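You operate a simulated robot arm through the tools that you are given. There is no shell and no other tool. Be economical: measure what you need, move in short steps, check, and stop when the job is done.

You are at the controls of a simulated two-armed robot. One attempt, no reset.

TASK
Wipe the strip that the coil card names, bed it, set the guides to its width, clamp it.
Fine: use the rag and put it back. What is to be rubbed or washed off counts as gone when no trace of it is left.

It is judged by the outcome, as a careful person would: the job done as asked, and still so three seconds after it is handed in. It fails if anything else is knocked over, pushed out of place, dropped, spilled or broken.

THE ROBOT
Two 7-joint arms with two-finger parallel grippers on one trunk, on a base that drives. Base frame: it is fixed to the floor where the robot stands at the start and does not move with it; the origin is under the middle of the robot, x ahead of it, y to its left, z up; the surface under the hand at the start is at about z = 0.86. Readings come in m, rad, newtons and seconds.
The left shoulder is at the start at [0.08, 0.131, 0.947], the right one opposite. With the tool pointing down near the work surface each hand reaches from about 0.4 to 0.86 m from the robot's upright axis, wherever it stands, measured 20 degrees to its own side. Places, roughly: clamp lever [0.8, -0.7, 1]; coil card [0.6, -1.6, 0.7]; guide wheel [0.4, -0.8, 0.8]; strip bed [0.7, -0.7, 0.9]. Payload 1.57 kg a hand.
Tool frame (each hand has its own): the origin (TCP) lies between the finger pads and is the grasp point; the fingertips stand 0.03 m ahead of it; z points along the fingers, y is the line along which they close. The gripper opens to 0.11 m. The fingers are 0.024 m wide and 0.012 m thick; the gripper's body (0.048 by 0.112 m) begins 0.078 m behind the TCP.
Orientation is that of the tool frame in the base frame, as a unit quaternion [w, x, y, z]. With the fingers straight down and closing along the base's y, the tool's x points along the base's -x, its y along +y and its z along -z.

THE INTERFACE
- The arms move only by the tool move_arm. It takes "left_commands", "right_commands" or both (then of equal length, played together; a hand with none holds still); each is a list that holds one entry, the list of rows, each a list of 7 numbers: the finger opening in m, from 0 to 0.11, then the shift along the tool's x, y, z in units of 25 mm (1.0 is 25 mm), then the turn, a rotation vector about the tool's x, y, z in units of 4 degrees (1.0 is 4 degrees). In form: [[[claw, dx, dy, dz, wx, wy, wz], ...]]. A call has 1 to 12 rows; each row shifts and turns the commanded pose from where the row before left it, along the tool's axes as they then stand. A call with a number of a shift or a turn outside -1 to 1 is refused whole. Each row takes 0.2 s and may step no farther than 0.05 m and 0.15 rad from the row before; otherwise, or with a gripper value out of range, the whole call is refused. Where a pose cannot be reached the arm comes as near as it can. A force on the tool above 90 N (or 10 N above the force at the start of the call, whichever is more), or a blocked arm, ends the call early, and 0.2 s more pass. The fingers move at their own pace (about 0.108 m/s each) and stop on an object; they squeeze with about 37 N. The grip force told is the motor's: it shows also when the fingers shut on nothing. Time passes only in rows, and 0.2 s behind the last, so rows that do not move let the fingers close. It gives the time, the measured TCP pose, the force on the tool (base axes), the opening and the grip force at its end, in the units of the frame above (readings bear some noise), with the torque about the TCP (base axes, N m) and any sound that the robot's microphone picked up.
- Cameras (640 x 400 px; columns grow to the right, rows downward): "scene" is now at [-0.0604, -0.0461, 1.4377]; the picture's right is [-0.50, -0.87, 0.00], its down [-0.34, 0.20, -0.92] and it looks along [0.80, -0.46, -0.39] (base axes); focal length 271 px, centre (320, 200). "left" rides on the left gripper at [0.07, -0.016, -0.141] in its tool frame; the picture's right is [0.23, 0.97, 0.00], its down [-0.86, 0.20, -0.48] and it looks along [-0.47, 0.11, 0.88] (tool axes); focal length 222 px, centre (320, 200). "right" rides on the right gripper at [0.07, 0.016, -0.141] in its tool frame; the picture's right is [-0.23, 0.97, 0.00], its down [-0.85, -0.20, -0.48] and it looks along [-0.47, -0.11, 0.88] (tool axes); focal length 222 px, centre (320, 200). There is no depth. A picture from a camera that has moved, and an enlarged one, comes with that camera's place and axes in the base frame and with its lens.
- camera(camera): a new picture of that camera. No time passes.
- base_move(legs): drives the robot by 1 to 6 legs, each [ahead, left, turn to the left] in m, m and rad, along the robot's own axes; the way and the turn of a leg run together, so that a leg with both is an arc; at most 1.5 m and 3.142 rad a leg. The arms and the cameras ride along, it lands a little off, and it stops where it bumps. It gives what a move gives.
- pan_tilt(pan, tilt): turns the head with the scene camera to pan (to the left, within 1.902 rad either way) and tilt (down, from -0.506 to 1.204), counted from straight ahead of the robot. It gives what a move gives.
- enlarge(camera, box): a new picture of the part [left, top, right, bottom] of that camera's present view, enlarged. No time passes.
- sign_off(): hands the job in; it is judged then, once.

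Work in short steps. Places have to be worked out from the pictures, the camera data and where the tool is seen: move nearer, look again, correct. Check each grasp and each placing, and mend what went wrong. You have 120 turns and 108 pictures in all, those below and enlarged ones among them. Open the grippers and draw the arms clear of the work before you hand the job in, unless the task says otherwise; then end with one line.

The tools are called after "Request:" by a JSON object that holds its "op" and its "data". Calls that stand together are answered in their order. move_arm: Moves the arms, as the interface text tells. Its arguments: {"type":"object","properties":{"left_commands":{"type":"array","items":{"type":"array","items":{"type":"array","items":{"type":"number"}}}},"right_commands":{"type":"array","items":{"type":"array","items":{"type":"array","items":{"type":"number"}}}}},"required":[]} The other tools are called the same way: base_move (legs) drives the base; pan_tilt (pan, tilt) turns the head that bears the scene camera; camera (camera) takes a picture; enlarge (camera, box) takes an enlarged picture of a part of a camera's view; sign_off () hands the job in.

At the start:

```text
t: 0.0
left_eef_pos: [0.5089, -0.0578, 1.2414]
left_orientation: [0.0, 0.0, 1.0, 0.0]
left_wrist_force: [0.3, -0.1, 0.1]
left_ft_torque: [-0.03, 0.01, -0.01]
left_opening: 0.1101
left_grip_force: 0.0
right_eef_pos: [0.426, -0.4837, 1.2588]
right_orientation: [0.0, 0.0, 1.0, 0.001]
right_wrist_force: [-0.1, -0.8, 0.1]
right_ft_torque: [0.01, -0.01, 0.01]
right_opening: 0.1098
right_grip_force: 0.1
robot x, y, heading: [0.0011, -0.0013, -0.002]
head pan, tilt: [-0.522, 0.405]
```

scene: 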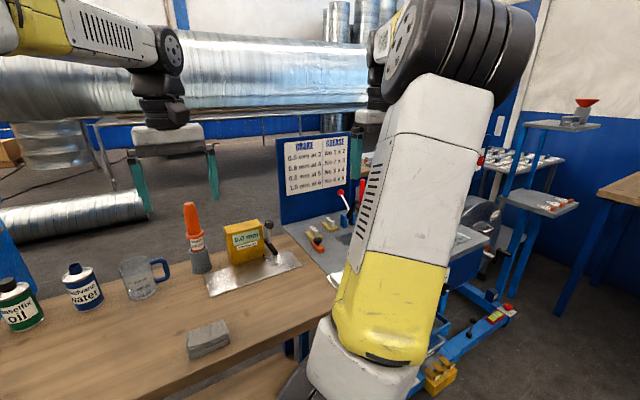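
right: 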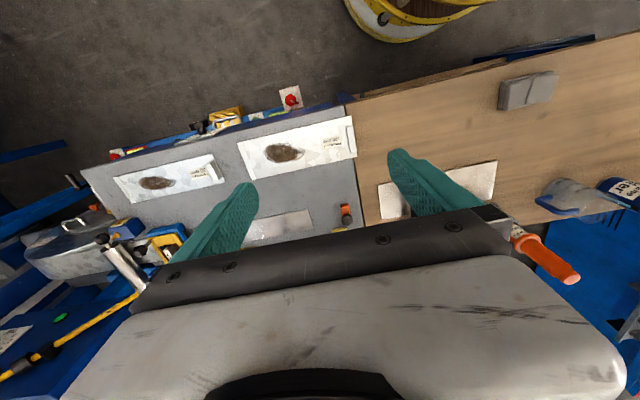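
left: 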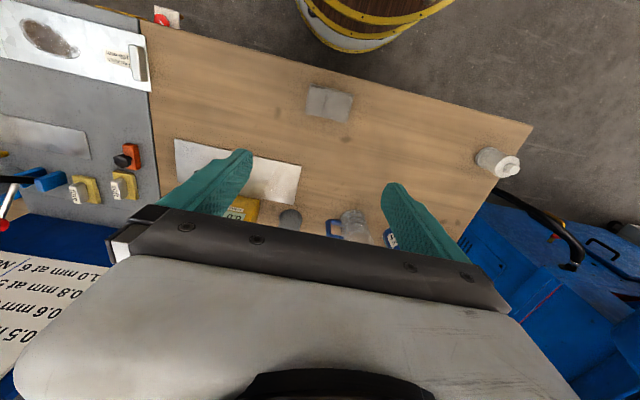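

The pictures show two stained strips, a rag, oil and water bottles and a board. I look closer at the board and the bench area.

Request:
{"op": "enlarge", "data": {"camera": "scene", "box": [270, 120, 370, 260]}}

Request:
{"op": "enlarge", "data": {"camera": "right", "box": [0, 80, 380, 320]}}

Request:
{"op": "pan_tilt", "data": {"pan": -1.2, "tilt": 0.5}}

Request:
{"op": "camera", "data": {"camera": "scene"}}

```text
2.86 times, centred on (320, 190) of scene
camera zoom: at [-0.0604, -0.0461, 1.4377], right [-0.5, -0.87, 0.0], down [-0.34, 0.2, -0.92], along [0.8, -0.46, -0.39], focal length 774 px, centre (320, 229)
```

zoom: 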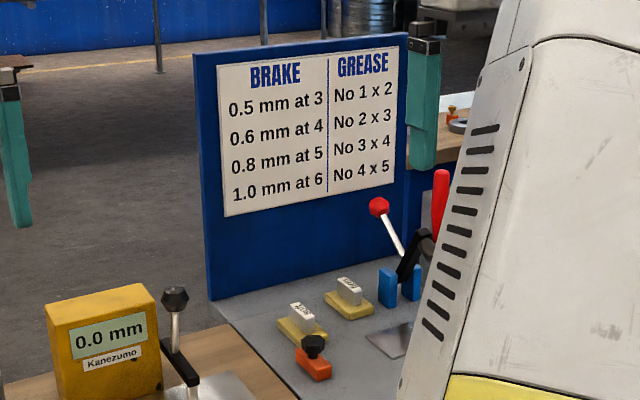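

```text
1.67 times, centred on (190, 200) of right
camera zoom: at [0.3577, -0.467, 1.4005], right [0.23, 0.97, 0.0], down [0.85, -0.2, 0.48], along [0.47, -0.11, -0.88], focal length 370 px, centre (537, 200)
```

zoom: 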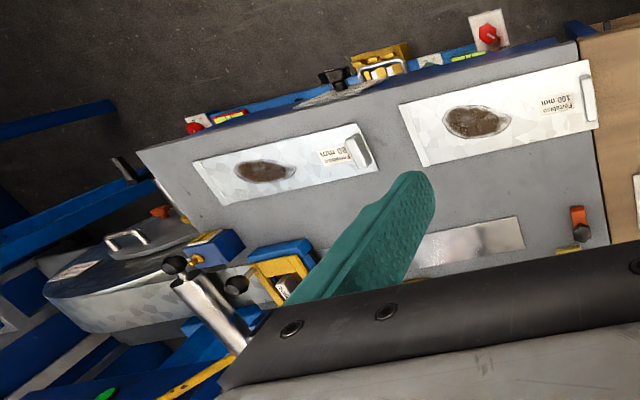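

```text
t: 1.1
left_eef_pos: [0.5081, -0.0567, 1.2415]
left_orientation: [-0.001, 0.0, 1.0, -0.001]
left_wrist_force: [-0.4, -0.7, -0.7]
left_ft_torque: [0.01, 0.0, 0.02]
left_opening: 0.11
left_grip_force: 0.0
right_eef_pos: [0.4263, -0.4833, 1.2592]
right_orientation: [0.0, 0.0, 1.0, -0.001]
right_wrist_force: [-0.3, -0.6, -0.1]
right_ft_torque: [0.02, -0.01, -0.02]
right_opening: 0.1103
right_grip_force: 0.1
robot x, y, heading: [-0.0021, -0.0033, 0.002]
head pan, tilt: [-1.201, 0.499]
```

```text
102 pictures are left
camera scene: at [-0.1077, -0.0848, 1.4291], right [-0.93, -0.36, 0.0], down [-0.17, 0.45, -0.88], along [0.32, -0.82, -0.48], focal length 271 px, centre (320, 200)
```

scene: 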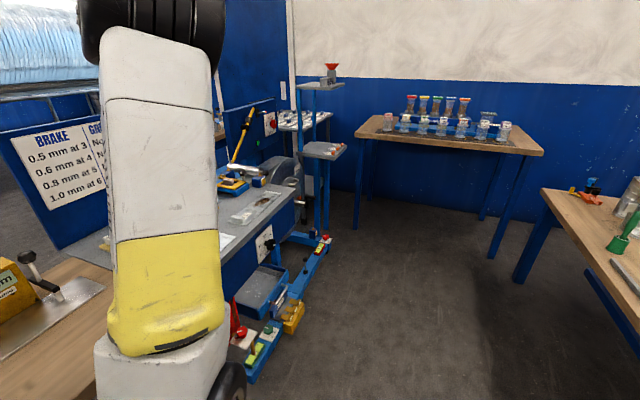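

The card should show near (303,176); I enlarge there.

Request:
{"op": "enlarge", "data": {"camera": "scene", "box": [215, 90, 365, 210]}}

Request:
{"op": "enlarge", "data": {"camera": "scene", "box": [210, 200, 350, 390]}}

```text
3.33 times, centred on (290, 150) of scene
camera zoom: at [-0.1077, -0.0848, 1.4291], right [-0.93, -0.36, 0.0], down [-0.17, 0.45, -0.88], along [0.32, -0.82, -0.48], focal length 903 px, centre (420, 367)
```

zoom: 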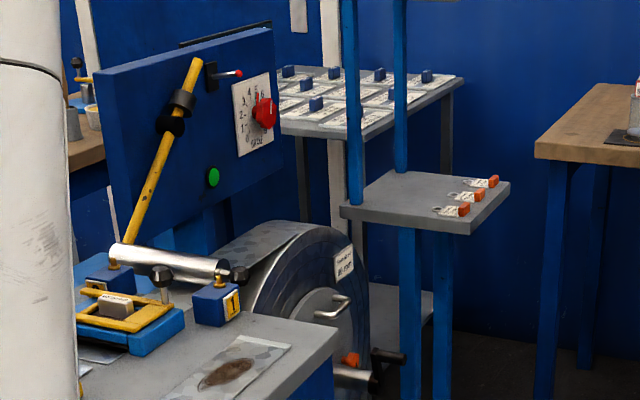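

```text
2.11 times, centred on (280, 295) of scene
camera zoom: at [-0.1077, -0.0848, 1.4291], right [-0.93, -0.36, 0.0], down [-0.17, 0.45, -0.88], along [0.32, -0.82, -0.48], focal length 570 px, centre (404, 0)
```

zoom: 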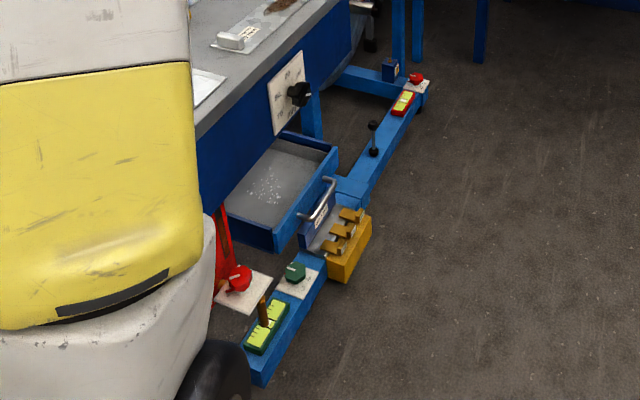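

The coil card seems to read "80 mm"; I enlarge it more, and the guide wheel dial.

Request:
{"op": "enlarge", "data": {"camera": "scene", "box": [288, 145, 304, 155]}}

Request:
{"op": "enlarge", "data": {"camera": "scene", "box": [265, 220, 291, 236]}}

Request:
{"op": "enlarge", "data": {"camera": "scene", "box": [253, 218, 285, 238]}}

```text
16.00 times, centred on (296, 150) of scene
camera zoom: at [-0.1077, -0.0848, 1.4291], right [-0.93, -0.36, 0.0], down [-0.17, 0.45, -0.88], along [0.32, -0.82, -0.48], focal length 4336 px, centre (704, 1000)
```

zoom: 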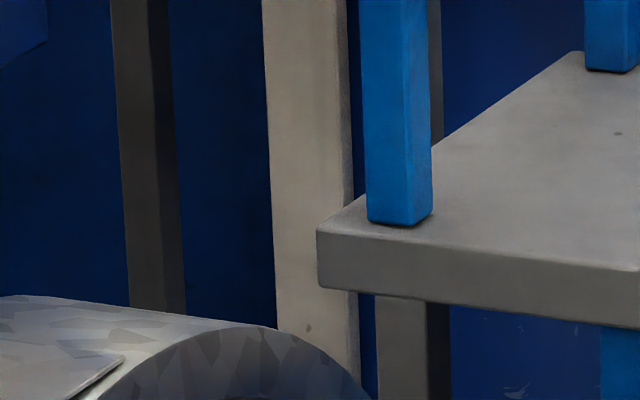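

```text
16.00 times, centred on (278, 228) of scene
camera zoom: at [-0.1077, -0.0848, 1.4291], right [-0.93, -0.36, 0.0], down [-0.17, 0.45, -0.88], along [0.32, -0.82, -0.48], focal length 4336 px, centre (992, -248)
```

zoom: 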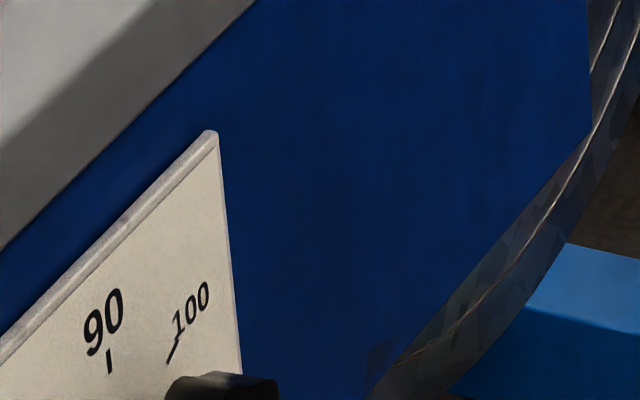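

```text
16.00 times, centred on (269, 228) of scene
camera zoom: at [-0.1077, -0.0848, 1.4291], right [-0.93, -0.36, 0.0], down [-0.17, 0.45, -0.88], along [0.32, -0.82, -0.48], focal length 4336 px, centre (1136, -248)
```

zoom: 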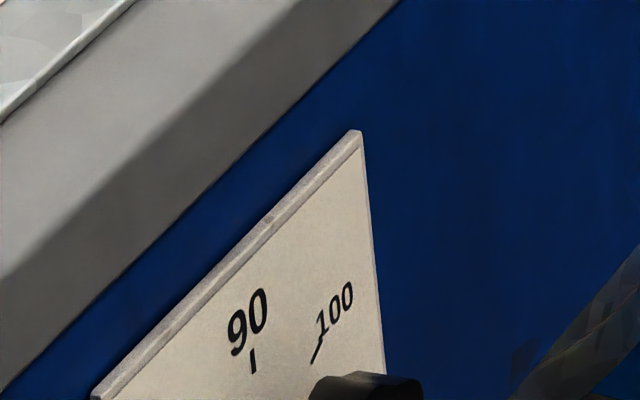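

I missed the card; I re-aim at (297,169) and the whole dial.

Request:
{"op": "enlarge", "data": {"camera": "scene", "box": [288, 162, 306, 174]}}

Request:
{"op": "enlarge", "data": {"camera": "scene", "box": [245, 220, 293, 250]}}

```text
16.00 times, centred on (297, 168) of scene
camera zoom: at [-0.1077, -0.0848, 1.4291], right [-0.93, -0.36, 0.0], down [-0.17, 0.45, -0.88], along [0.32, -0.82, -0.48], focal length 4336 px, centre (688, 712)
```

zoom: 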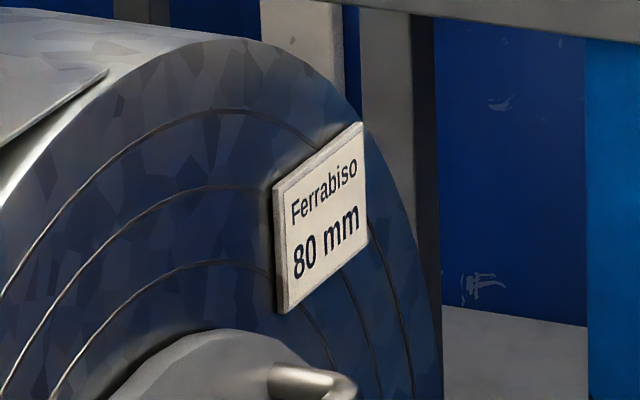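

```text
13.33 times, centred on (269, 235) of scene
camera zoom: at [-0.1077, -0.0848, 1.4291], right [-0.93, -0.36, 0.0], down [-0.17, 0.45, -0.88], along [0.32, -0.82, -0.48], focal length 3613 px, centre (1000, -267)
```

zoom: 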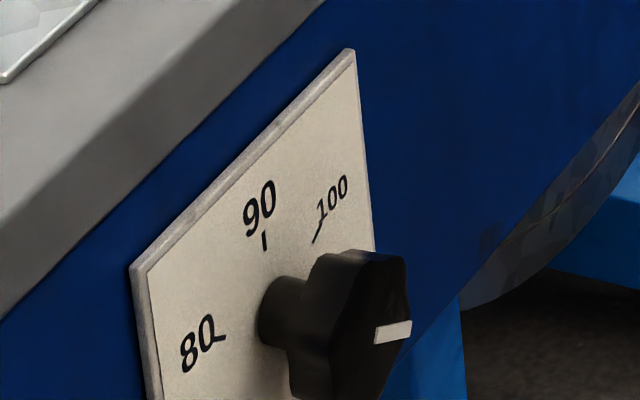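

The card says Ferrabiso 80 mm. Now I check the strip labels in the right camera.

Request:
{"op": "enlarge", "data": {"camera": "right", "box": [176, 160, 224, 190]}}

Request:
{"op": "enlarge", "data": {"camera": "right", "box": [304, 125, 352, 155]}}

Request:
{"op": "enlarge", "data": {"camera": "right", "box": [80, 200, 260, 312]}}

```text
13.33 times, centred on (200, 175) of right
camera zoom: at [0.3577, -0.467, 1.4005], right [0.23, 0.97, 0.0], down [0.85, -0.2, 0.48], along [0.47, -0.11, -0.88], focal length 2962 px, centre (1920, 533)
```

zoom: 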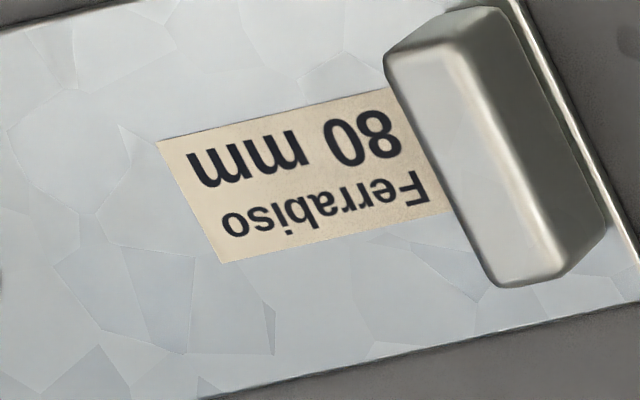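

```text
13.33 times, centred on (328, 140) of right
camera zoom: at [0.3577, -0.467, 1.4005], right [0.23, 0.97, 0.0], down [0.85, -0.2, 0.48], along [0.47, -0.11, -0.88], focal length 2962 px, centre (213, 1000)
```

zoom: 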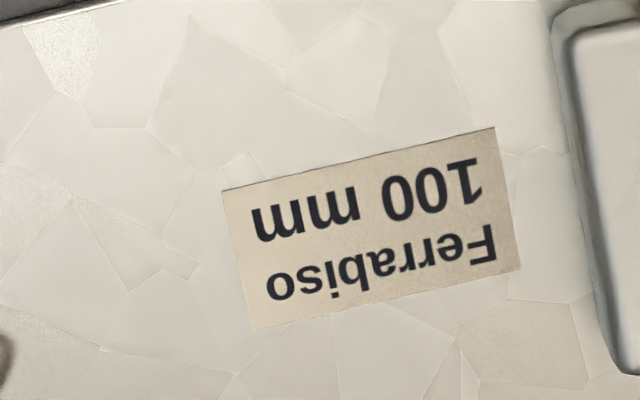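

```text
3.56 times, centred on (170, 256) of right
camera zoom: at [0.3577, -0.467, 1.4005], right [0.23, 0.97, 0.0], down [0.85, -0.2, 0.48], along [0.47, -0.11, -0.88], focal length 790 px, centre (853, 1)
```

zoom: 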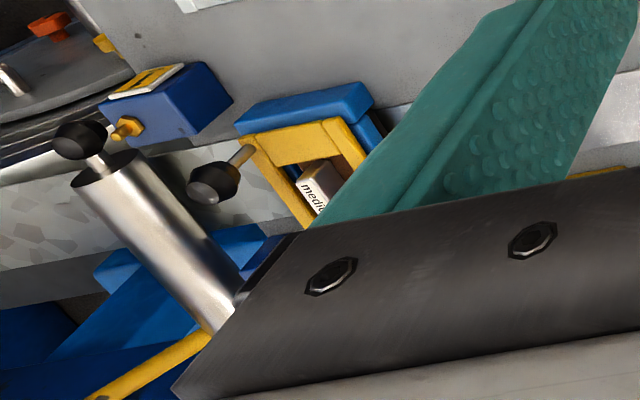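

The right arm blocks the view. The 80 mm Ferrabiso strip is the one further right; I drive 0.65 m to the right so the bed is in front, and look.

Request:
{"op": "base_move", "data": {"legs": [[0, -0.6, 0]]}}

Request:
{"op": "pan_tilt", "data": {"pan": 0.0, "tilt": 0.65}}

Request:
{"op": "camera", "data": {"camera": "scene"}}

Request:
{"op": "camera", "data": {"camera": "left"}}

```text
t: 4.5
left_eef_pos: [0.5075, -0.6653, 1.2419]
left_orientation: [0.0, 0.002, 1.0, -0.001]
left_wrist_force: [-0.3, 0.1, 0.0]
left_ft_torque: [0.03, 0.03, -0.02]
left_opening: 0.1102
left_grip_force: 0.1
right_eef_pos: [0.4245, -1.0918, 1.26]
right_orientation: [0.0, 0.002, 1.0, 0.0]
right_wrist_force: [0.1, 0.3, -0.1]
right_ft_torque: [-0.04, -0.02, 0.02]
right_opening: 0.1101
right_grip_force: 0.0
robot x, y, heading: [0.001, -0.6021, -0.006]
head pan, tilt: [-1.201, 0.499]
```

```text
t: 5.9
left_eef_pos: [0.5074, -0.6655, 1.2422]
left_orientation: [0.001, 0.001, 1.0, 0.0]
left_wrist_force: [0.7, 0.5, 0.0]
left_ft_torque: [0.02, 0.01, -0.01]
left_opening: 0.1099
left_grip_force: 0.0
right_eef_pos: [0.4252, -1.0902, 1.259]
right_orientation: [0.0, 0.002, 1.0, 0.0]
right_wrist_force: [0.5, 0.6, -0.4]
right_ft_torque: [0.01, -0.01, 0.01]
right_opening: 0.1104
right_grip_force: 0.0
robot x, y, heading: [0.0003, -0.6073, -0.002]
head pan, tilt: [0.0, 0.649]
```

```text
91 pictures are left
camera scene: at [-0.0547, -0.6062, 1.4158], right [0.0, -1.0, 0.0], down [-0.6, 0.0, -0.8], along [0.8, 0.0, -0.6], focal length 271 px, centre (320, 200)
```

scene: 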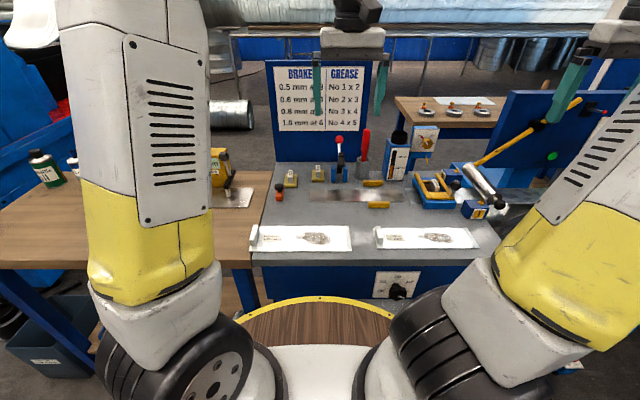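

```text
90 pictures are left
camera left: at [0.4389, -0.6814, 1.3836], right [-0.22, 0.97, 0.0], down [0.86, 0.2, 0.48], along [0.47, 0.11, -0.88], focal length 222 px, centre (320, 200)
```

left: 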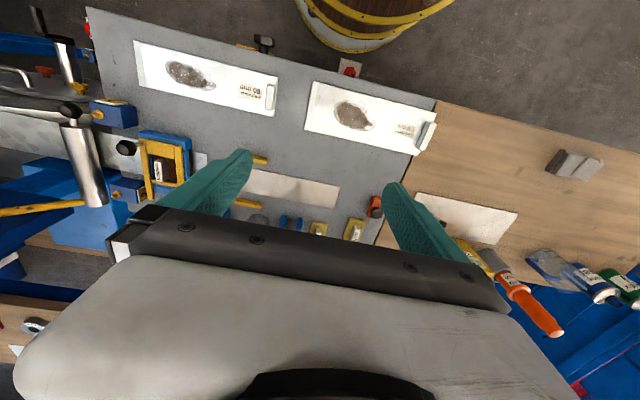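

Good view now. I enlarge the bed zone.

Request:
{"op": "enlarge", "data": {"camera": "scene", "box": [245, 120, 405, 220]}}

Request:
{"op": "enlarge", "data": {"camera": "scene", "box": [320, 110, 400, 215]}}

Request:
{"op": "enlarge", "data": {"camera": "scene", "box": [240, 210, 500, 310]}}

```text
4.00 times, centred on (325, 170) of scene
camera zoom: at [-0.0547, -0.6062, 1.4158], right [0.0, -1.0, 0.0], down [-0.6, 0.0, -0.8], along [0.8, 0.0, -0.6], focal length 1084 px, centre (300, 320)
```

zoom: 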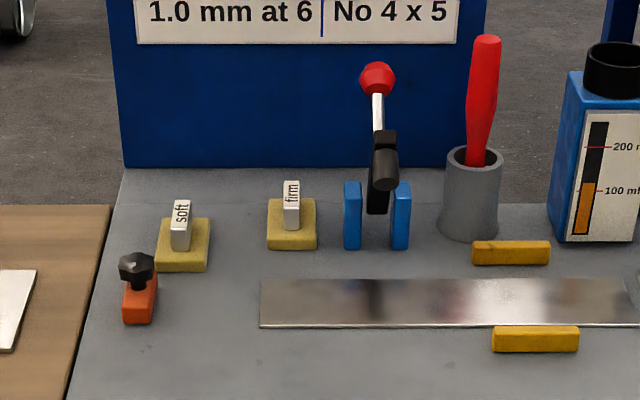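

```text
3.81 times, centred on (360, 162) of scene
camera zoom: at [-0.0547, -0.6062, 1.4158], right [0.0, -1.0, 0.0], down [-0.6, 0.0, -0.8], along [0.8, 0.0, -0.6], focal length 1032 px, centre (168, 343)
```

zoom: 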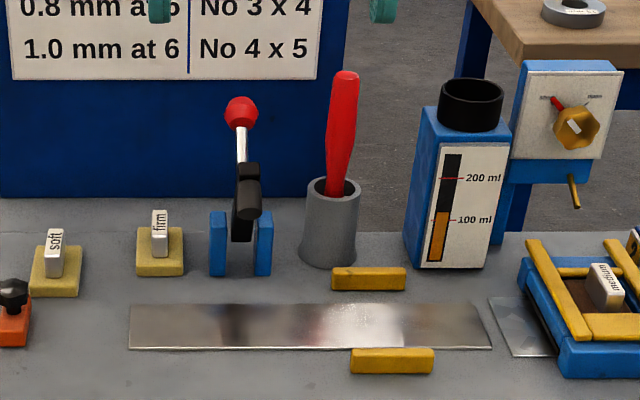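

```text
2.46 times, centred on (370, 260) of scene
camera zoom: at [-0.0547, -0.6062, 1.4158], right [0.0, -1.0, 0.0], down [-0.6, 0.0, -0.8], along [0.8, 0.0, -0.6], focal length 667 px, centre (197, 52)
```

zoom: 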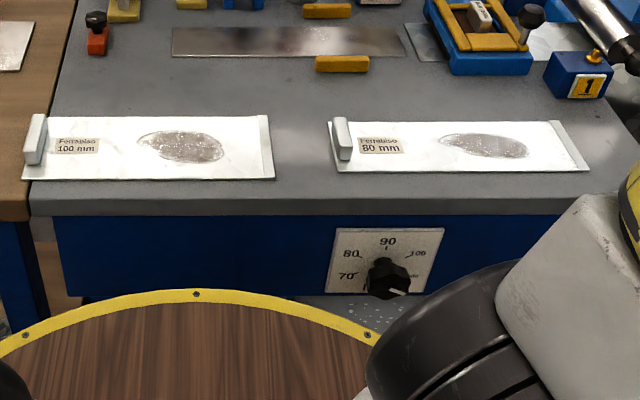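

The bed is the shiny plate at about x 0.65–0.72, y −0.57…−0.89 with two yellow guides; the clamp lever is behind it. The rag lies near (0.475,−0.05). I drive back left and move the arms so the right hand can take the rag.

Request:
{"op": "base_move", "data": {"legs": [[0, 0.66, 0]]}}

Request:
{"op": "move_arm", "data": {"left_commands": [[[0.11, 0, 1, 0, 0, 0, 0], [0.11, 0, 1, 0, 0, 0, 0], [0.11, 0, 1, 0, 0, 0, 0], [0.11, 0, 1, 0, 0, 0, 0], [0.11, 0, 1, 0, 0, 0, 0], [0.11, 0, 1, 0, 0, 0, 0], [0.11, 0, 1, 0, 0, 0, 0], [0.11, 0, 1, 0, 0, 0, 0], [0.11, 0, 1, 0, 0, 0, 0], [0.11, 0, 1, 0, 0, 0, 0], [0.11, 0, 1, 0, 0, 0, 0], [0.11, 0, 0, 0, 0, 0, 0]]], "right_commands": [[[0.11, 0, 1, 0, 0, 0, 0], [0.11, 0, 1, 0, 0, 0, 0], [0.11, 0, 1, 0, 0, 0, 0], [0.11, 0, 1, 0, 0, 0, 0], [0.11, 0, 1, 0, 0, 0, 0], [0.11, 0, 1, 0, 0, 0, 0], [0.11, 0, 1, 0, 0, 0, 0], [0.11, 0, 1, 0, 0, 0, 0], [0.11, 0, 1, 0, 0, 0, 0], [0.11, 0, 1, 0, 0, 0, 0], [0.11, 0, 1, 1, 0, 0, 0], [0.11, 0, 1, 1, 0, 0, 0]]]}}

Request:
{"op": "camera", "data": {"camera": "right"}}

```text
t: 9.5
left_eef_pos: [0.5075, -0.0041, 1.2416]
left_orientation: [0.0, -0.002, 1.0, 0.0]
left_wrist_force: [0.6, -0.1, 0.4]
left_ft_torque: [0.03, -0.01, 0.0]
left_opening: 0.1099
left_grip_force: 0.0
right_eef_pos: [0.4292, -0.4311, 1.2592]
right_orientation: [0.0, -0.001, 1.0, 0.0]
right_wrist_force: [-0.1, -0.8, -1.2]
right_ft_torque: [0.03, 0.04, -0.05]
right_opening: 0.1103
right_grip_force: 0.1
robot x, y, heading: [-0.0036, 0.0512, 0.002]
head pan, tilt: [0.0, 0.649]
```

```text
t: 12.1
left_eef_pos: [0.5057, 0.2706, 1.2402]
left_orientation: [0.0, -0.001, 1.0, -0.001]
left_wrist_force: [-0.1, 0.1, 0.6]
left_ft_torque: [0.02, 0.01, -0.01]
left_opening: 0.1101
left_grip_force: 0.2
right_eef_pos: [0.4253, -0.1309, 1.207]
right_orientation: [0.0, -0.002, 1.0, -0.001]
right_wrist_force: [0.3, 0.4, -1.0]
right_ft_torque: [0.0, 0.0, -0.03]
right_opening: 0.11
right_grip_force: 0.1
robot x, y, heading: [-0.0031, 0.0504, 0.005]
head pan, tilt: [0.0, 0.649]
```

```text
86 pictures are left
camera right: at [0.3564, -0.1154, 1.3504], right [0.22, 0.97, 0.0], down [0.86, -0.2, 0.48], along [0.47, -0.11, -0.88], focal length 222 px, centre (320, 200)
```

right: 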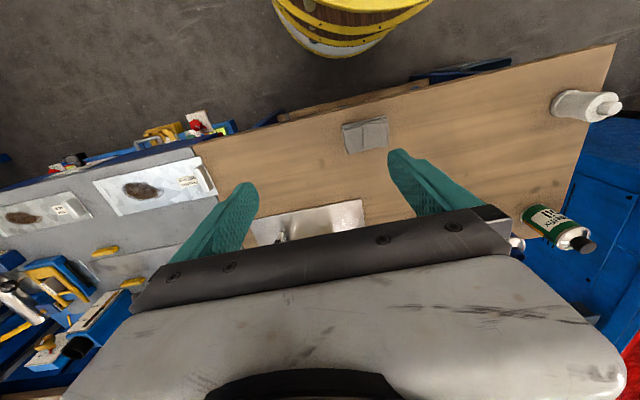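

The rag is about 0.10 (y) × 0.065 (x) at (0.479,−0.043). I move over it and yaw the hand −90° to close along x.

Request:
{"op": "move_arm", "data": {"right_commands": [[[0.11, -0.7, 1, 0.6, 0, 0, 0], [0.11, -0.7, 1, 0.6, 0, 0, 0], [0.11, -0.75, 1, 0.6, 0, 0, 0], [0.11, 0, 0.5, 0.6, 0, 0, 0], [0.11, 0, 0, 0.6, 0, 0, -1], [0.11, 0, 0, 0.6, 0, 0, -1], [0.11, 0, 0, 0.6, 0, 0, -1], [0.11, 0, 0, 0.6, 0, 0, -1], [0.11, 0, 0, 0.6, 0, 0, -1], [0.11, 0, 0, 0.6, 0, 0, -1], [0.11, 0, 0, 0.6, 0, 0, -1], [0.11, 0, 0, 0.6, 0, 0, -1]]]}}

Request:
{"op": "move_arm", "data": {"right_commands": [[[0.11, 0, 0, 0, 0, 0, -1], [0.11, 0, 0, 0, 0, 0, -1], [0.11, 0, 0, 0, 0, 0, -1], [0.11, 0, 0, 0, 0, 0, -1], [0.11, 0, 0, 0, 0, 0, -1], [0.11, 0, 0, 0, 0, 0, -1], [0.11, 0, 0, 0, 0, 0, -1], [0.11, 0, 0, 0, 0, 0, -1], [0.11, 0, 0, 0, 0, 0, -1], [0.11, 0, 0, 0, 0, 0, -1], [0.11, 0, 0, 0, 0, 0, -1], [0.11, 0, 0, 0, 0, 0, -1]]]}}

Request:
{"op": "camera", "data": {"camera": "right"}}

```text
t: 14.7
left_eef_pos: [0.5064, 0.2702, 1.2412]
left_orientation: [0.0, -0.002, 1.0, 0.0]
left_wrist_force: [-0.5, -0.2, 1.1]
left_ft_torque: [-0.02, 0.0, 0.0]
left_opening: 0.11
left_grip_force: 0.0
right_eef_pos: [0.4797, -0.0431, 1.0286]
right_orientation: [0.0, -0.278, 0.96, -0.001]
right_wrist_force: [-0.4, -1.1, 0.4]
right_ft_torque: [-0.01, -0.02, 0.01]
right_opening: 0.11
right_grip_force: 0.0
robot x, y, heading: [-0.0013, 0.0521, 0.008]
head pan, tilt: [0.0, 0.649]
```

```text
t: 17.3
left_eef_pos: [0.5068, 0.2703, 1.2419]
left_orientation: [0.0, -0.002, 1.0, 0.0]
left_wrist_force: [-0.4, -0.1, -0.5]
left_ft_torque: [-0.03, 0.0, -0.01]
left_opening: 0.1098
left_grip_force: 0.1
right_eef_pos: [0.4794, -0.0429, 1.0294]
right_orientation: [0.0, -0.645, 0.764, 0.0]
right_wrist_force: [0.5, -1.2, -0.7]
right_ft_torque: [0.01, 0.01, 0.01]
right_opening: 0.11
right_grip_force: 0.1
robot x, y, heading: [-0.0003, 0.0532, 0.007]
head pan, tilt: [0.0, 0.649]
```

```text
85 pictures are left
camera right: at [0.4529, -0.1089, 1.1701], right [-0.92, 0.39, 0.0], down [0.34, 0.81, 0.48], along [0.19, 0.44, -0.88], focal length 222 px, centre (320, 200)
```

right: 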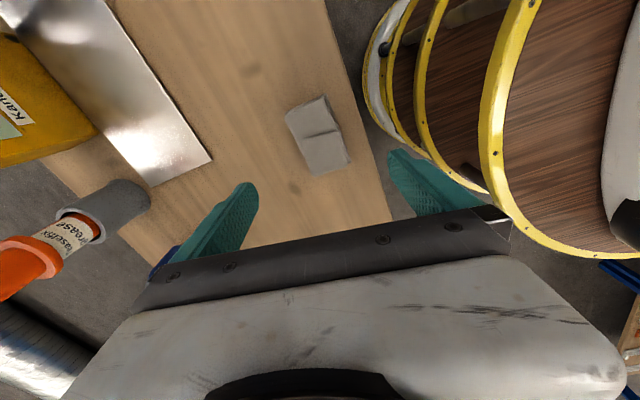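

Rag confirmed at (0.479,−0.047), nearly aligned. I finish the yaw, descend to z≈0.90 and close.

Request:
{"op": "move_arm", "data": {"right_commands": [[[0.11, 0.16, 0, 0, 0, 0, -1], [0.11, 0, 0, 0, 0, 0, -1], [0.11, 0, 0, 0.5, 0, 0, -0.4], [0.11, 0, 0, 0.9, 0, 0, 0], [0.11, 0, 0, 0.9, 0, 0, 0], [0.11, 0, 0, 0.9, 0, 0, 0], [0.11, 0, 0, 0.8, 0, 0, 0], [0.11, 0, 0, 0.6, 0, 0, 0], [0.11, 0, 0, 0.5, 0, 0, 0], [0.11, 0, 0, 0, 0, 0, 0]]]}}

Request:
{"op": "camera", "data": {"camera": "scene"}}

Request:
{"op": "camera", "data": {"camera": "right"}}

```text
t: 19.5
left_eef_pos: [0.5065, 0.2696, 1.2414]
left_orientation: [-0.001, -0.002, 1.0, 0.0]
left_wrist_force: [0.2, -0.3, 0.1]
left_ft_torque: [-0.01, -0.02, -0.01]
left_opening: 0.1098
left_grip_force: 0.0
right_eef_pos: [0.4812, -0.0474, 0.9021]
right_orientation: [0.001, -0.706, 0.709, 0.0]
right_wrist_force: [0.1, 1.0, -0.1]
right_ft_torque: [0.0, 0.01, -0.05]
right_opening: 0.1099
right_grip_force: 0.1
robot x, y, heading: [-0.0034, 0.0517, -0.002]
head pan, tilt: [0.0, 0.649]
```

```text
84 pictures are left
camera scene: at [-0.055, 0.0511, 1.4158], right [0.0, -1.0, 0.0], down [-0.6, 0.0, -0.8], along [0.8, 0.0, -0.6], focal length 271 px, centre (320, 200)
```

scene: 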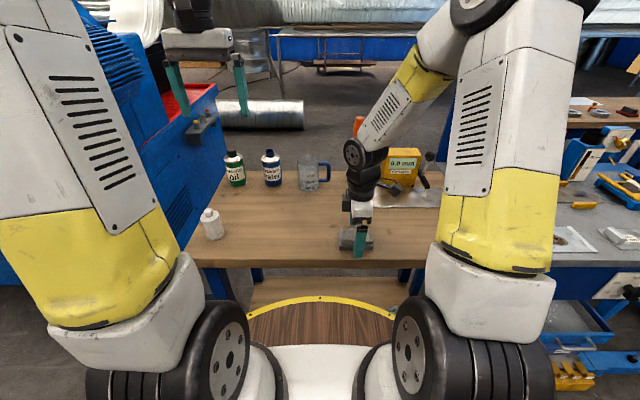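

```text
83 pictures are left
camera right: at [0.4645, -0.1157, 1.0428], right [-0.97, 0.23, 0.0], down [0.2, 0.85, 0.48], along [0.11, 0.47, -0.88], focal length 222 px, centre (320, 200)
```

right: 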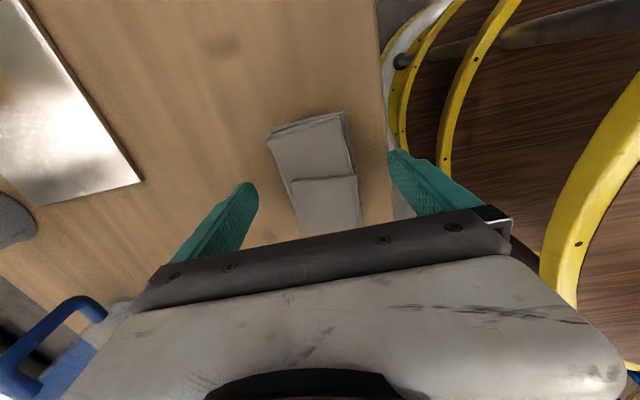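

I check tip height against the rag before closing.

Request:
{"op": "enlarge", "data": {"camera": "scene", "box": [325, 210, 389, 265]}}

```text
7.27 times, centred on (357, 238) of scene
camera zoom: at [-0.055, 0.0511, 1.4158], right [0.0, -1.0, 0.0], down [-0.6, 0.0, -0.8], along [0.8, 0.0, -0.6], focal length 1971 px, centre (51, -73)
```

zoom: 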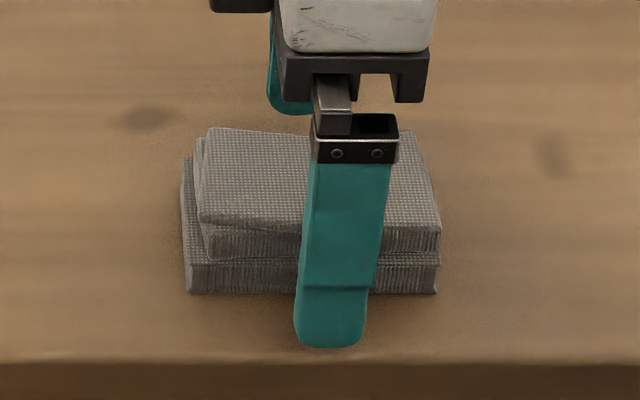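

Tips are ~1 cm above the bench, rag ~3 cm thick. Close.

Request:
{"op": "move_arm", "data": {"right_commands": [[[0.0, 0, 0, 0, 0, 0, 0], [0.0, 0, 0, 0, 0, 0, 0], [0.0, 0, 0, 0, 0, 0, 0], [0.0, 0, 0, -0.2, 0, 0, 0], [0.0, 0, 0, -0.6, 0, 0, 0], [0.0, 0, 0, -1, 0, 0, 0], [0.0, 0, 0, -1, 0, 0, 0]]]}}

Request:
{"op": "enlarge", "data": {"camera": "scene", "box": [310, 170, 410, 265]}}

```text
t: 21.1
left_eef_pos: [0.5056, 0.2712, 1.2413]
left_orientation: [0.0, -0.002, 1.0, 0.0]
left_wrist_force: [-0.2, 0.1, -0.6]
left_ft_torque: [0.02, 0.02, 0.01]
left_opening: 0.1101
left_grip_force: 0.1
right_eef_pos: [0.4806, -0.0461, 0.9701]
right_orientation: [-0.001, -0.706, 0.708, 0.0]
right_wrist_force: [0.4, 0.1, -0.9]
right_ft_torque: [0.02, 0.02, -0.03]
right_opening: 0.0568
right_grip_force: 36.7
robot x, y, heading: [0.002, 0.0476, -0.001]
head pan, tilt: [0.0, 0.649]
```

```text
4.21 times, centred on (360, 218) of scene
camera zoom: at [-0.0548, 0.0511, 1.4158], right [0.0, -1.0, 0.0], down [-0.6, 0.0, -0.8], along [0.8, 0.0, -0.6], focal length 1141 px, centre (152, 126)
```

zoom: 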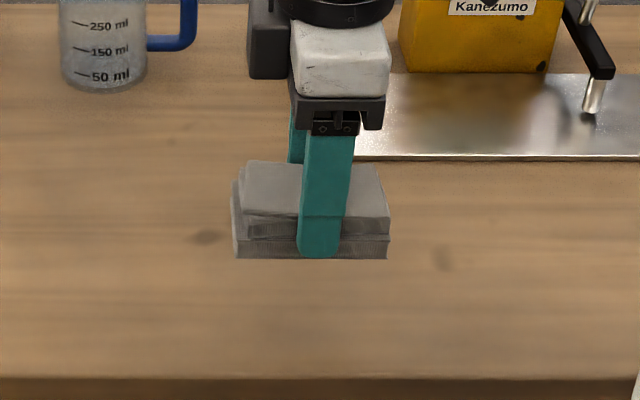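

Rag held. I lift to 1.06 and drive right to y≈−0.85, in front of the strip.

Request:
{"op": "move_arm", "data": {"right_commands": [[[0.0, 0, 0, -1, 0, 0, 0], [0.0, 0, 0, -1, 0, 0, 0], [0.0, 0, 0, -1, 0, 0, 0], [0.0, 0, 0, -0.8, 0, 0, 0], [0.0, 0, 0, 0, 0, 0, 0]]]}}

Request:
{"op": "base_move", "data": {"legs": [[0, -0.9, 0]]}}

Request:
{"op": "camera", "data": {"camera": "scene"}}

Request:
{"op": "camera", "data": {"camera": "right"}}

```text
t: 22.3
left_eef_pos: [0.5078, 0.2709, 1.2408]
left_orientation: [-0.001, -0.002, 1.0, 0.0]
left_wrist_force: [-0.3, 0.1, -0.1]
left_ft_torque: [-0.02, 0.04, 0.0]
left_opening: 0.1101
left_grip_force: 0.1
right_eef_pos: [0.4789, -0.0462, 1.0651]
right_orientation: [-0.001, -0.706, 0.709, 0.0]
right_wrist_force: [-0.1, -0.4, -0.3]
right_ft_torque: [-0.01, -0.01, -0.01]
right_opening: 0.057
right_grip_force: 37.2
robot x, y, heading: [0.0001, 0.0485, 0.004]
head pan, tilt: [0.0, 0.649]
```

```text
t: 27.0
left_eef_pos: [0.5082, -0.6212, 1.2414]
left_orientation: [0.0, 0.002, 1.0, 0.0]
left_wrist_force: [-0.7, 0.9, 0.8]
left_ft_torque: [-0.02, 0.0, 0.04]
left_opening: 0.1101
left_grip_force: 0.0
right_eef_pos: [0.4792, -0.9381, 1.0664]
right_orientation: [0.0, -0.704, 0.711, 0.0]
right_wrist_force: [0.7, 0.8, -0.6]
right_ft_torque: [0.01, 0.02, 0.0]
right_opening: 0.0568
right_grip_force: 36.7
robot x, y, heading: [-0.0055, -0.8377, -0.003]
head pan, tilt: [0.0, 0.649]
```

```text
80 pictures are left
camera scene: at [-0.055, -0.8365, 1.4158], right [0.0, -1.0, 0.0], down [-0.6, 0.0, -0.8], along [0.8, 0.0, -0.6], focal length 271 px, centre (320, 200)
```

scene: 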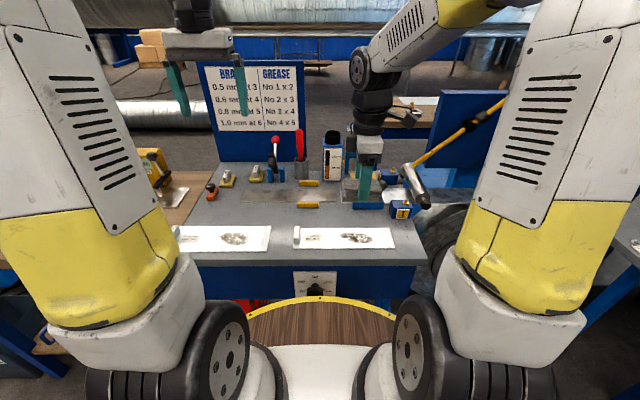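

```text
79 pictures are left
camera right: at [0.4626, -1.0077, 1.2074], right [-0.97, 0.24, 0.0], down [0.21, 0.85, 0.48], along [0.11, 0.46, -0.88], focal length 222 px, centre (320, 200)
```

right: 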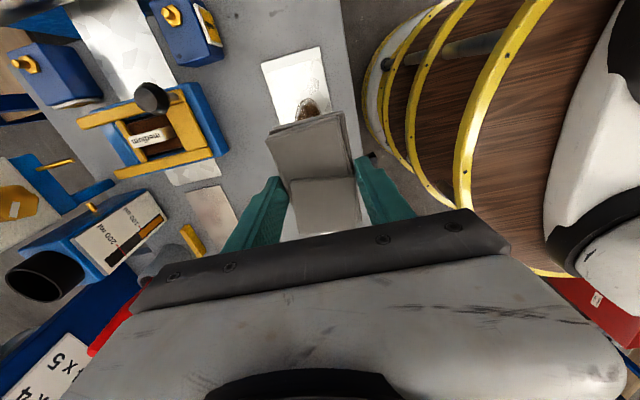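

I enlarge the strip for exact handle and stain positions.

Request:
{"op": "enlarge", "data": {"camera": "scene", "box": [284, 205, 404, 270]}}

```text
5.33 times, centred on (344, 238) of scene
camera zoom: at [-0.055, -0.8365, 1.4158], right [0.0, -1.0, 0.0], down [-0.6, 0.0, -0.8], along [0.8, 0.0, -0.6], focal length 1445 px, centre (192, 0)
```

zoom: 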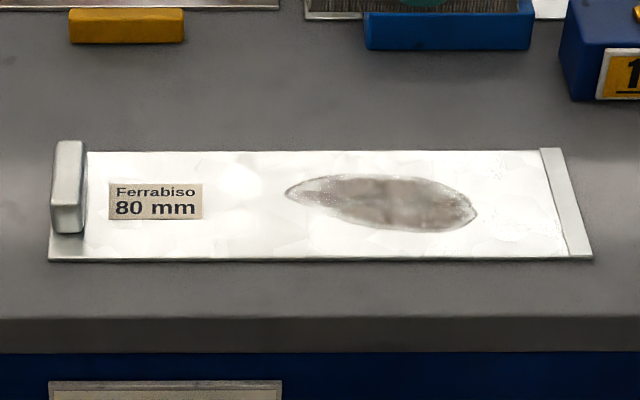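

Strip: x 0.46–0.543, y −0.762…−1.043, surface z≈0.862; stain centre (0.503,−0.938); handle at y≈−0.771. The left hand will hold the handle while wiping; lowering it above the handle first.

Request:
{"op": "move_arm", "data": {"left_commands": [[[0.11, 0.05, -0.5, 0.8, 0, 0, 0], [0.11, 0.05, -0.5, 0.8, 0, 0, 0], [0.11, 0.05, -0.5, 0.8, 0, 0, 0], [0.11, 0.05, -0.5, 0.8, 0, 0, 0], [0.11, 0.05, -0.5, 0.8, 0, 0, 0], [0.11, 0.05, -0.5, 0.8, 0, 0, 0], [0.11, 0, -0.5, 0.8, 0, 0, 0], [0.11, 0, -0.5, 0.8, 0, 0, 0], [0.11, 0, -0.5, 0.8, 0, 0, 0], [0.11, 0, -0.5, 0.8, 0, 0, 0], [0.11, 0, -0.5, 0.8, 0, 0, 0], [0.11, 0, -0.5, 0.8, 0, 0, 0]]]}}

Request:
{"op": "camera", "data": {"camera": "left"}}

```text
t: 29.6
left_eef_pos: [0.4996, -0.7705, 1.0005]
left_orientation: [0.0, 0.002, 1.0, 0.0]
left_wrist_force: [0.7, 0.0, 0.5]
left_ft_torque: [-0.02, -0.02, 0.0]
left_opening: 0.1101
left_grip_force: 0.1
right_eef_pos: [0.4792, -0.9381, 1.0654]
right_orientation: [0.0, -0.703, 0.711, 0.0]
right_wrist_force: [0.4, 0.1, -0.3]
right_ft_torque: [-0.02, -0.02, 0.01]
right_opening: 0.0569
right_grip_force: 37.2
robot x, y, heading: [0.0046, -0.8362, -0.006]
head pan, tilt: [0.0, 0.649]
```

```text
77 pictures are left
camera left: at [0.4303, -0.7878, 1.1427], right [-0.22, 0.97, 0.0], down [0.86, 0.2, 0.48], along [0.47, 0.11, -0.88], focal length 222 px, centre (320, 200)
```

left: 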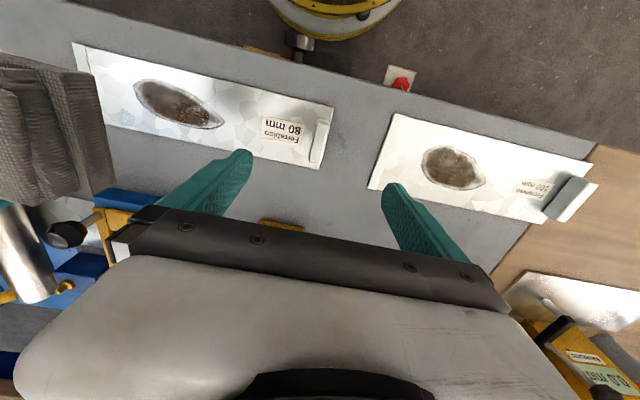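

Handle at (0.495,−0.772) under the hand. I narrow the fingers, descend to z≈0.897 and grip it.

Request:
{"op": "move_arm", "data": {"left_commands": [[[0.07, 0.16, -0.04, 0.5, 0, 0, 0], [0.07, 0, 0, 0.9, 0, 0, 0], [0.07, 0, 0, 0.9, 0, 0, 0], [0.07, 0, 0, 0.9, 0, 0, 0], [0.07, 0, 0, 0.5, 0, 0, 0], [0.07, 0, 0, 0.4, 0, 0, 0], [0.07, 0, 0, 0, 0, 0, 0]]]}}

Request:
{"op": "enlarge", "data": {"camera": "scene", "box": [254, 190, 374, 265]}}

```text
t: 31.2
left_eef_pos: [0.4951, -0.7723, 0.8984]
left_orientation: [0.0, 0.001, 1.0, 0.0]
left_wrist_force: [-0.5, -0.7, -0.5]
left_ft_torque: [0.06, -0.02, 0.0]
left_opening: 0.0703
left_grip_force: 0.1
right_eef_pos: [0.4782, -0.9379, 1.0657]
right_orientation: [0.0, -0.703, 0.711, 0.0]
right_wrist_force: [0.8, -0.3, -0.5]
right_ft_torque: [0.01, -0.01, 0.04]
right_opening: 0.0572
right_grip_force: 37.4
robot x, y, heading: [-0.0028, -0.8368, -0.002]
head pan, tilt: [0.0, 0.649]
```

```text
5.33 times, centred on (314, 228) of scene
camera zoom: at [-0.055, -0.8365, 1.4158], right [0.0, -1.0, 0.0], down [-0.6, 0.0, -0.8], along [0.8, 0.0, -0.6], focal length 1445 px, centre (352, 53)
```

zoom: 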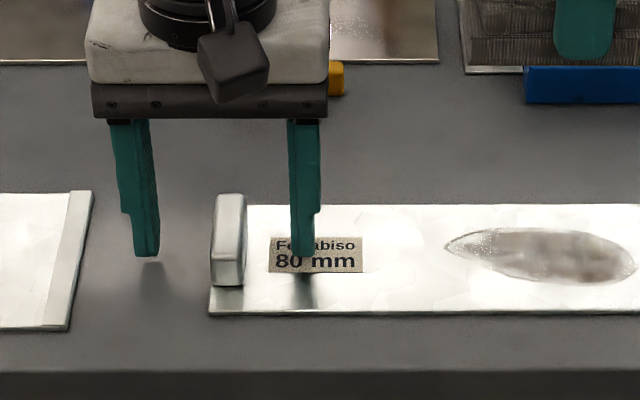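

Fingers straddle the handle, tips ~5 mm above the strip. Close on it.

Request:
{"op": "move_arm", "data": {"left_commands": [[[0.0, 0, 0, 0, 0, 0, 0], [0.0, 0, 0, 0, 0, 0, 0], [0.0, 0, 0, 0, 0, 0, 0]]], "right_commands": [[[0.0, 0, -0.5, 1, 0, 0, 0], [0.0, 0, -0.5, 1, 0, 0, 0], [0.0, 0, 0, 1, 0, 0, 0]]]}}

Request:
{"op": "camera", "data": {"camera": "scene"}}

```text
t: 32.0
left_eef_pos: [0.4952, -0.7721, 0.8989]
left_orientation: [0.0, 0.003, 1.0, 0.001]
left_wrist_force: [-0.3, -0.1, -0.1]
left_ft_torque: [0.02, -0.04, 0.08]
left_opening: 0.0167
left_grip_force: 31.5
right_eef_pos: [0.505, -0.9396, 0.9904]
right_orientation: [0.001, -0.703, 0.711, -0.001]
right_wrist_force: [0.5, 0.5, -0.3]
right_ft_torque: [-0.05, -0.01, -0.02]
right_opening: 0.0568
right_grip_force: 36.9
robot x, y, heading: [-0.0005, -0.8386, -0.0]
head pan, tilt: [0.0, 0.649]
```

```text
75 pictures are left
camera scene: at [-0.0551, -0.8365, 1.4158], right [0.0, -1.0, 0.0], down [-0.6, 0.0, -0.8], along [0.8, 0.0, -0.6], focal length 271 px, centre (320, 200)
```

scene: 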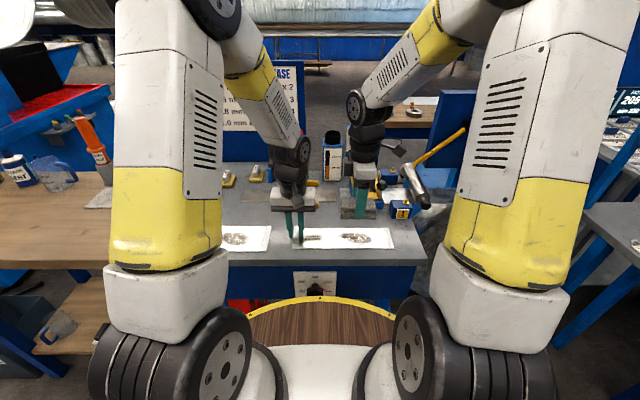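

Handle held (16.7 mm). Now the rag descends to near contact on the stain (TCP ≈0.906).

Request:
{"op": "move_arm", "data": {"right_commands": [[[0.0, 0, 0, 1, 0, 0, 0], [0.0, 0, 0, 1, 0, 0, 0], [0.0, 0, 0, 0.9, 0, 0, 0], [0.0, 0, 0, 0.3, 0, 0, 0], [0.0, 0, 0, 0.2, 0, 0, 0], [0.0, 0, 0, 0, 0, 0, 0]]]}}

```text
t: 33.4
left_eef_pos: [0.4954, -0.772, 0.8991]
left_orientation: [-0.001, 0.002, 1.0, 0.0]
left_wrist_force: [0.1, -0.2, -0.4]
left_ft_torque: [0.0, -0.04, 0.06]
left_opening: 0.0166
left_grip_force: 31.7
right_eef_pos: [0.5035, -0.9386, 0.9062]
right_orientation: [0.0, -0.703, 0.711, 0.0]
right_wrist_force: [-0.3, -1.2, -0.2]
right_ft_torque: [0.02, 0.0, -0.02]
right_opening: 0.057
right_grip_force: 36.6
robot x, y, heading: [-0.003, -0.8346, -0.005]
head pan, tilt: [0.0, 0.649]
```

No contact yet; small steps down.

Request:
{"op": "move_arm", "data": {"right_commands": [[[0.0, 0, 0, 0.1, 0, 0, 0], [0.0, 0, 0, 0.1, 0, 0, 0], [0.0, 0, 0, 0, 0, 0, 0]]]}}

Request:
{"op": "enlarge", "data": {"camera": "scene", "box": [294, 190, 414, 265]}}

```text
t: 34.2
left_eef_pos: [0.4959, -0.772, 0.8979]
left_orientation: [0.0, 0.002, 1.0, 0.0]
left_wrist_force: [7.4, -1.4, -15.3]
left_ft_torque: [0.01, -0.23, 0.21]
left_opening: 0.0166
left_grip_force: 32.1
right_eef_pos: [0.5043, -0.938, 0.9022]
right_orientation: [0.002, -0.704, 0.71, -0.001]
right_wrist_force: [-10.6, -1.4, 47.4]
right_ft_torque: [-0.04, 0.58, 0.11]
right_opening: 0.0572
right_grip_force: 36.6
robot x, y, heading: [-0.0014, -0.8371, -0.006]
head pan, tilt: [0.0, 0.649]
```

```text
5.33 times, centred on (354, 228) of scene
camera zoom: at [-0.0559, -0.8364, 1.4157], right [0.0, -1.0, 0.0], down [-0.6, 0.0, -0.8], along [0.8, 0.0, -0.6], focal length 1445 px, centre (139, 53)
```

zoom: 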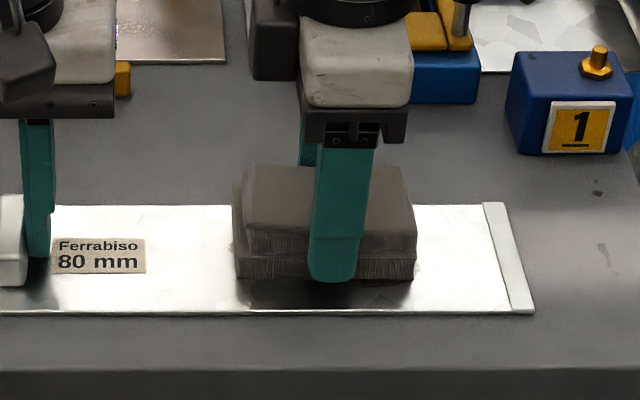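

Contact at ~47 N; I ease up 1.5 mm and rub back and forth along the strip.

Request:
{"op": "move_arm", "data": {"right_commands": [[[0, 0, 0, -0.06, 0, 0, 0], [0, -0.8, 0, 0, 0, 0, 0], [0, 0.8, 0, 0, 0, 0, 0], [0, 0.8, 0, 0, 0, 0, 0], [0, -0.8, 0.4, 0, 0, 0, 0], [0, -0.8, 0, 0, 0, 0, 0], [0, 0.8, 0, 0, 0, 0, 0], [0, 0.8, 0, 0, 0, 0, 0], [0, -0.8, -0.8, 0, 0, 0, 0], [0, -0.8, 0, 0, 0, 0, 0], [0, 0.8, 0, 0, 0, 0, 0], [0, 0.8, 0, 0, 0, 0, 0]]]}}

```text
t: 36.8
left_eef_pos: [0.4954, -0.7716, 0.8994]
left_orientation: [0.0, 0.003, 1.0, 0.001]
left_wrist_force: [-0.2, -2.4, 5.7]
left_ft_torque: [-0.11, -0.26, -0.02]
left_opening: 0.0164
left_grip_force: 31.6
right_eef_pos: [0.5132, -0.9591, 0.9011]
right_orientation: [0.0, -0.703, 0.711, 0.0]
right_wrist_force: [-0.1, 0.9, -1.3]
right_ft_torque: [-0.02, -0.01, -0.01]
right_opening: 0.0569
right_grip_force: 37.0
robot x, y, heading: [-0.004, -0.8324, -0.005]
head pan, tilt: [0.0, 0.649]
```

Contact force dropped to zero; I lift a bit and look at the stain and the rag.

Request:
{"op": "move_arm", "data": {"right_commands": [[[0, 0, 0, -1, 0, 0, 0], [0, 0, 0, -1, 0, 0, 0], [0, 0, 0, -1, 0, 0, 0], [0, 0, 0, -1, 0, 0, 0]]]}}

Request:
{"op": "enlarge", "data": {"camera": "scene", "box": [284, 180, 404, 255]}}

```text
t: 37.8
left_eef_pos: [0.4954, -0.773, 0.8992]
left_orientation: [0.0, 0.001, 1.0, 0.0]
left_wrist_force: [1.0, -3.3, 10.6]
left_ft_torque: [-0.04, -0.48, -0.07]
left_opening: 0.0166
left_grip_force: 31.9
right_eef_pos: [0.5137, -0.9592, 1.0021]
right_orientation: [-0.001, -0.702, 0.712, 0.0]
right_wrist_force: [-0.2, -0.1, -0.6]
right_ft_torque: [-0.01, -0.02, 0.0]
right_opening: 0.057
right_grip_force: 36.5
robot x, y, heading: [-0.0024, -0.8332, -0.004]
head pan, tilt: [0.0, 0.649]
```

```text
5.33 times, centred on (344, 218) of scene
camera zoom: at [-0.0552, -0.8367, 1.4157], right [0.0, -1.0, 0.0], down [-0.6, 0.0, -0.8], along [0.8, 0.0, -0.6], focal length 1445 px, centre (192, 107)
```

zoom: 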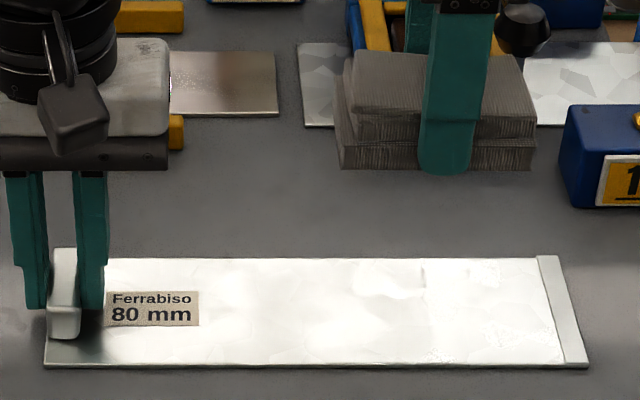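

The stain looks gone; I check for traces closely.

Request:
{"op": "enlarge", "data": {"camera": "scene", "box": [320, 225, 396, 252]}}

Request:
{"op": "camera", "data": {"camera": "left"}}

```text
8.42 times, centred on (358, 238) of scene
camera zoom: at [-0.0552, -0.8367, 1.4157], right [0.0, -1.0, 0.0], down [-0.6, 0.0, -0.8], along [0.8, 0.0, -0.6], focal length 2282 px, centre (0, -124)
```

zoom: 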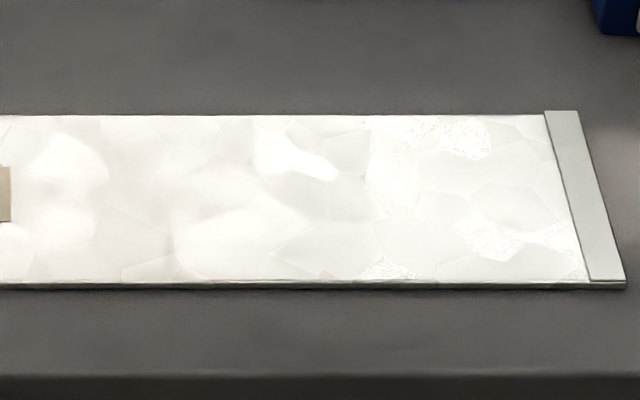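

```text
71 pictures are left
camera left: at [0.4262, -0.7885, 1.0406], right [-0.22, 0.97, 0.0], down [0.86, 0.2, 0.48], along [0.47, 0.11, -0.88], focal length 222 px, centre (320, 200)
```

left: 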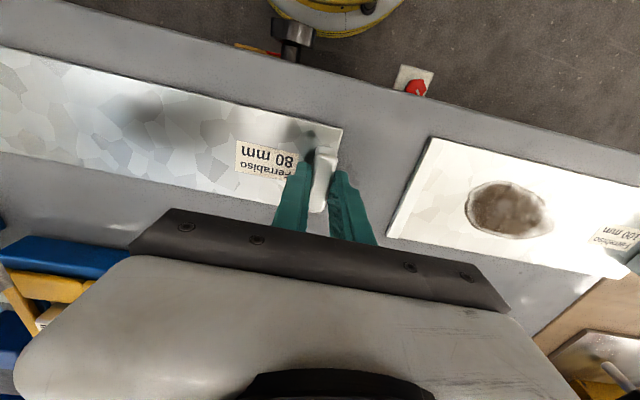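

Request:
{"op": "enlarge", "data": {"camera": "left", "box": [30, 50, 290, 210]}}

```text
2.46 times, centred on (160, 130) of left
camera zoom: at [0.4262, -0.7885, 1.0406], right [-0.22, 0.97, 0.0], down [0.86, 0.2, 0.48], along [0.47, 0.11, -0.88], focal length 547 px, centre (714, 372)
```

zoom: 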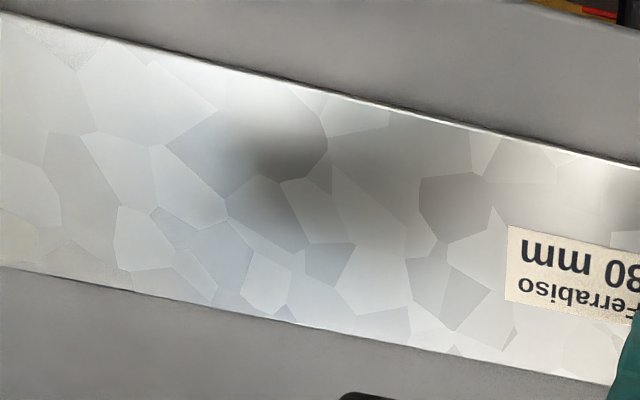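

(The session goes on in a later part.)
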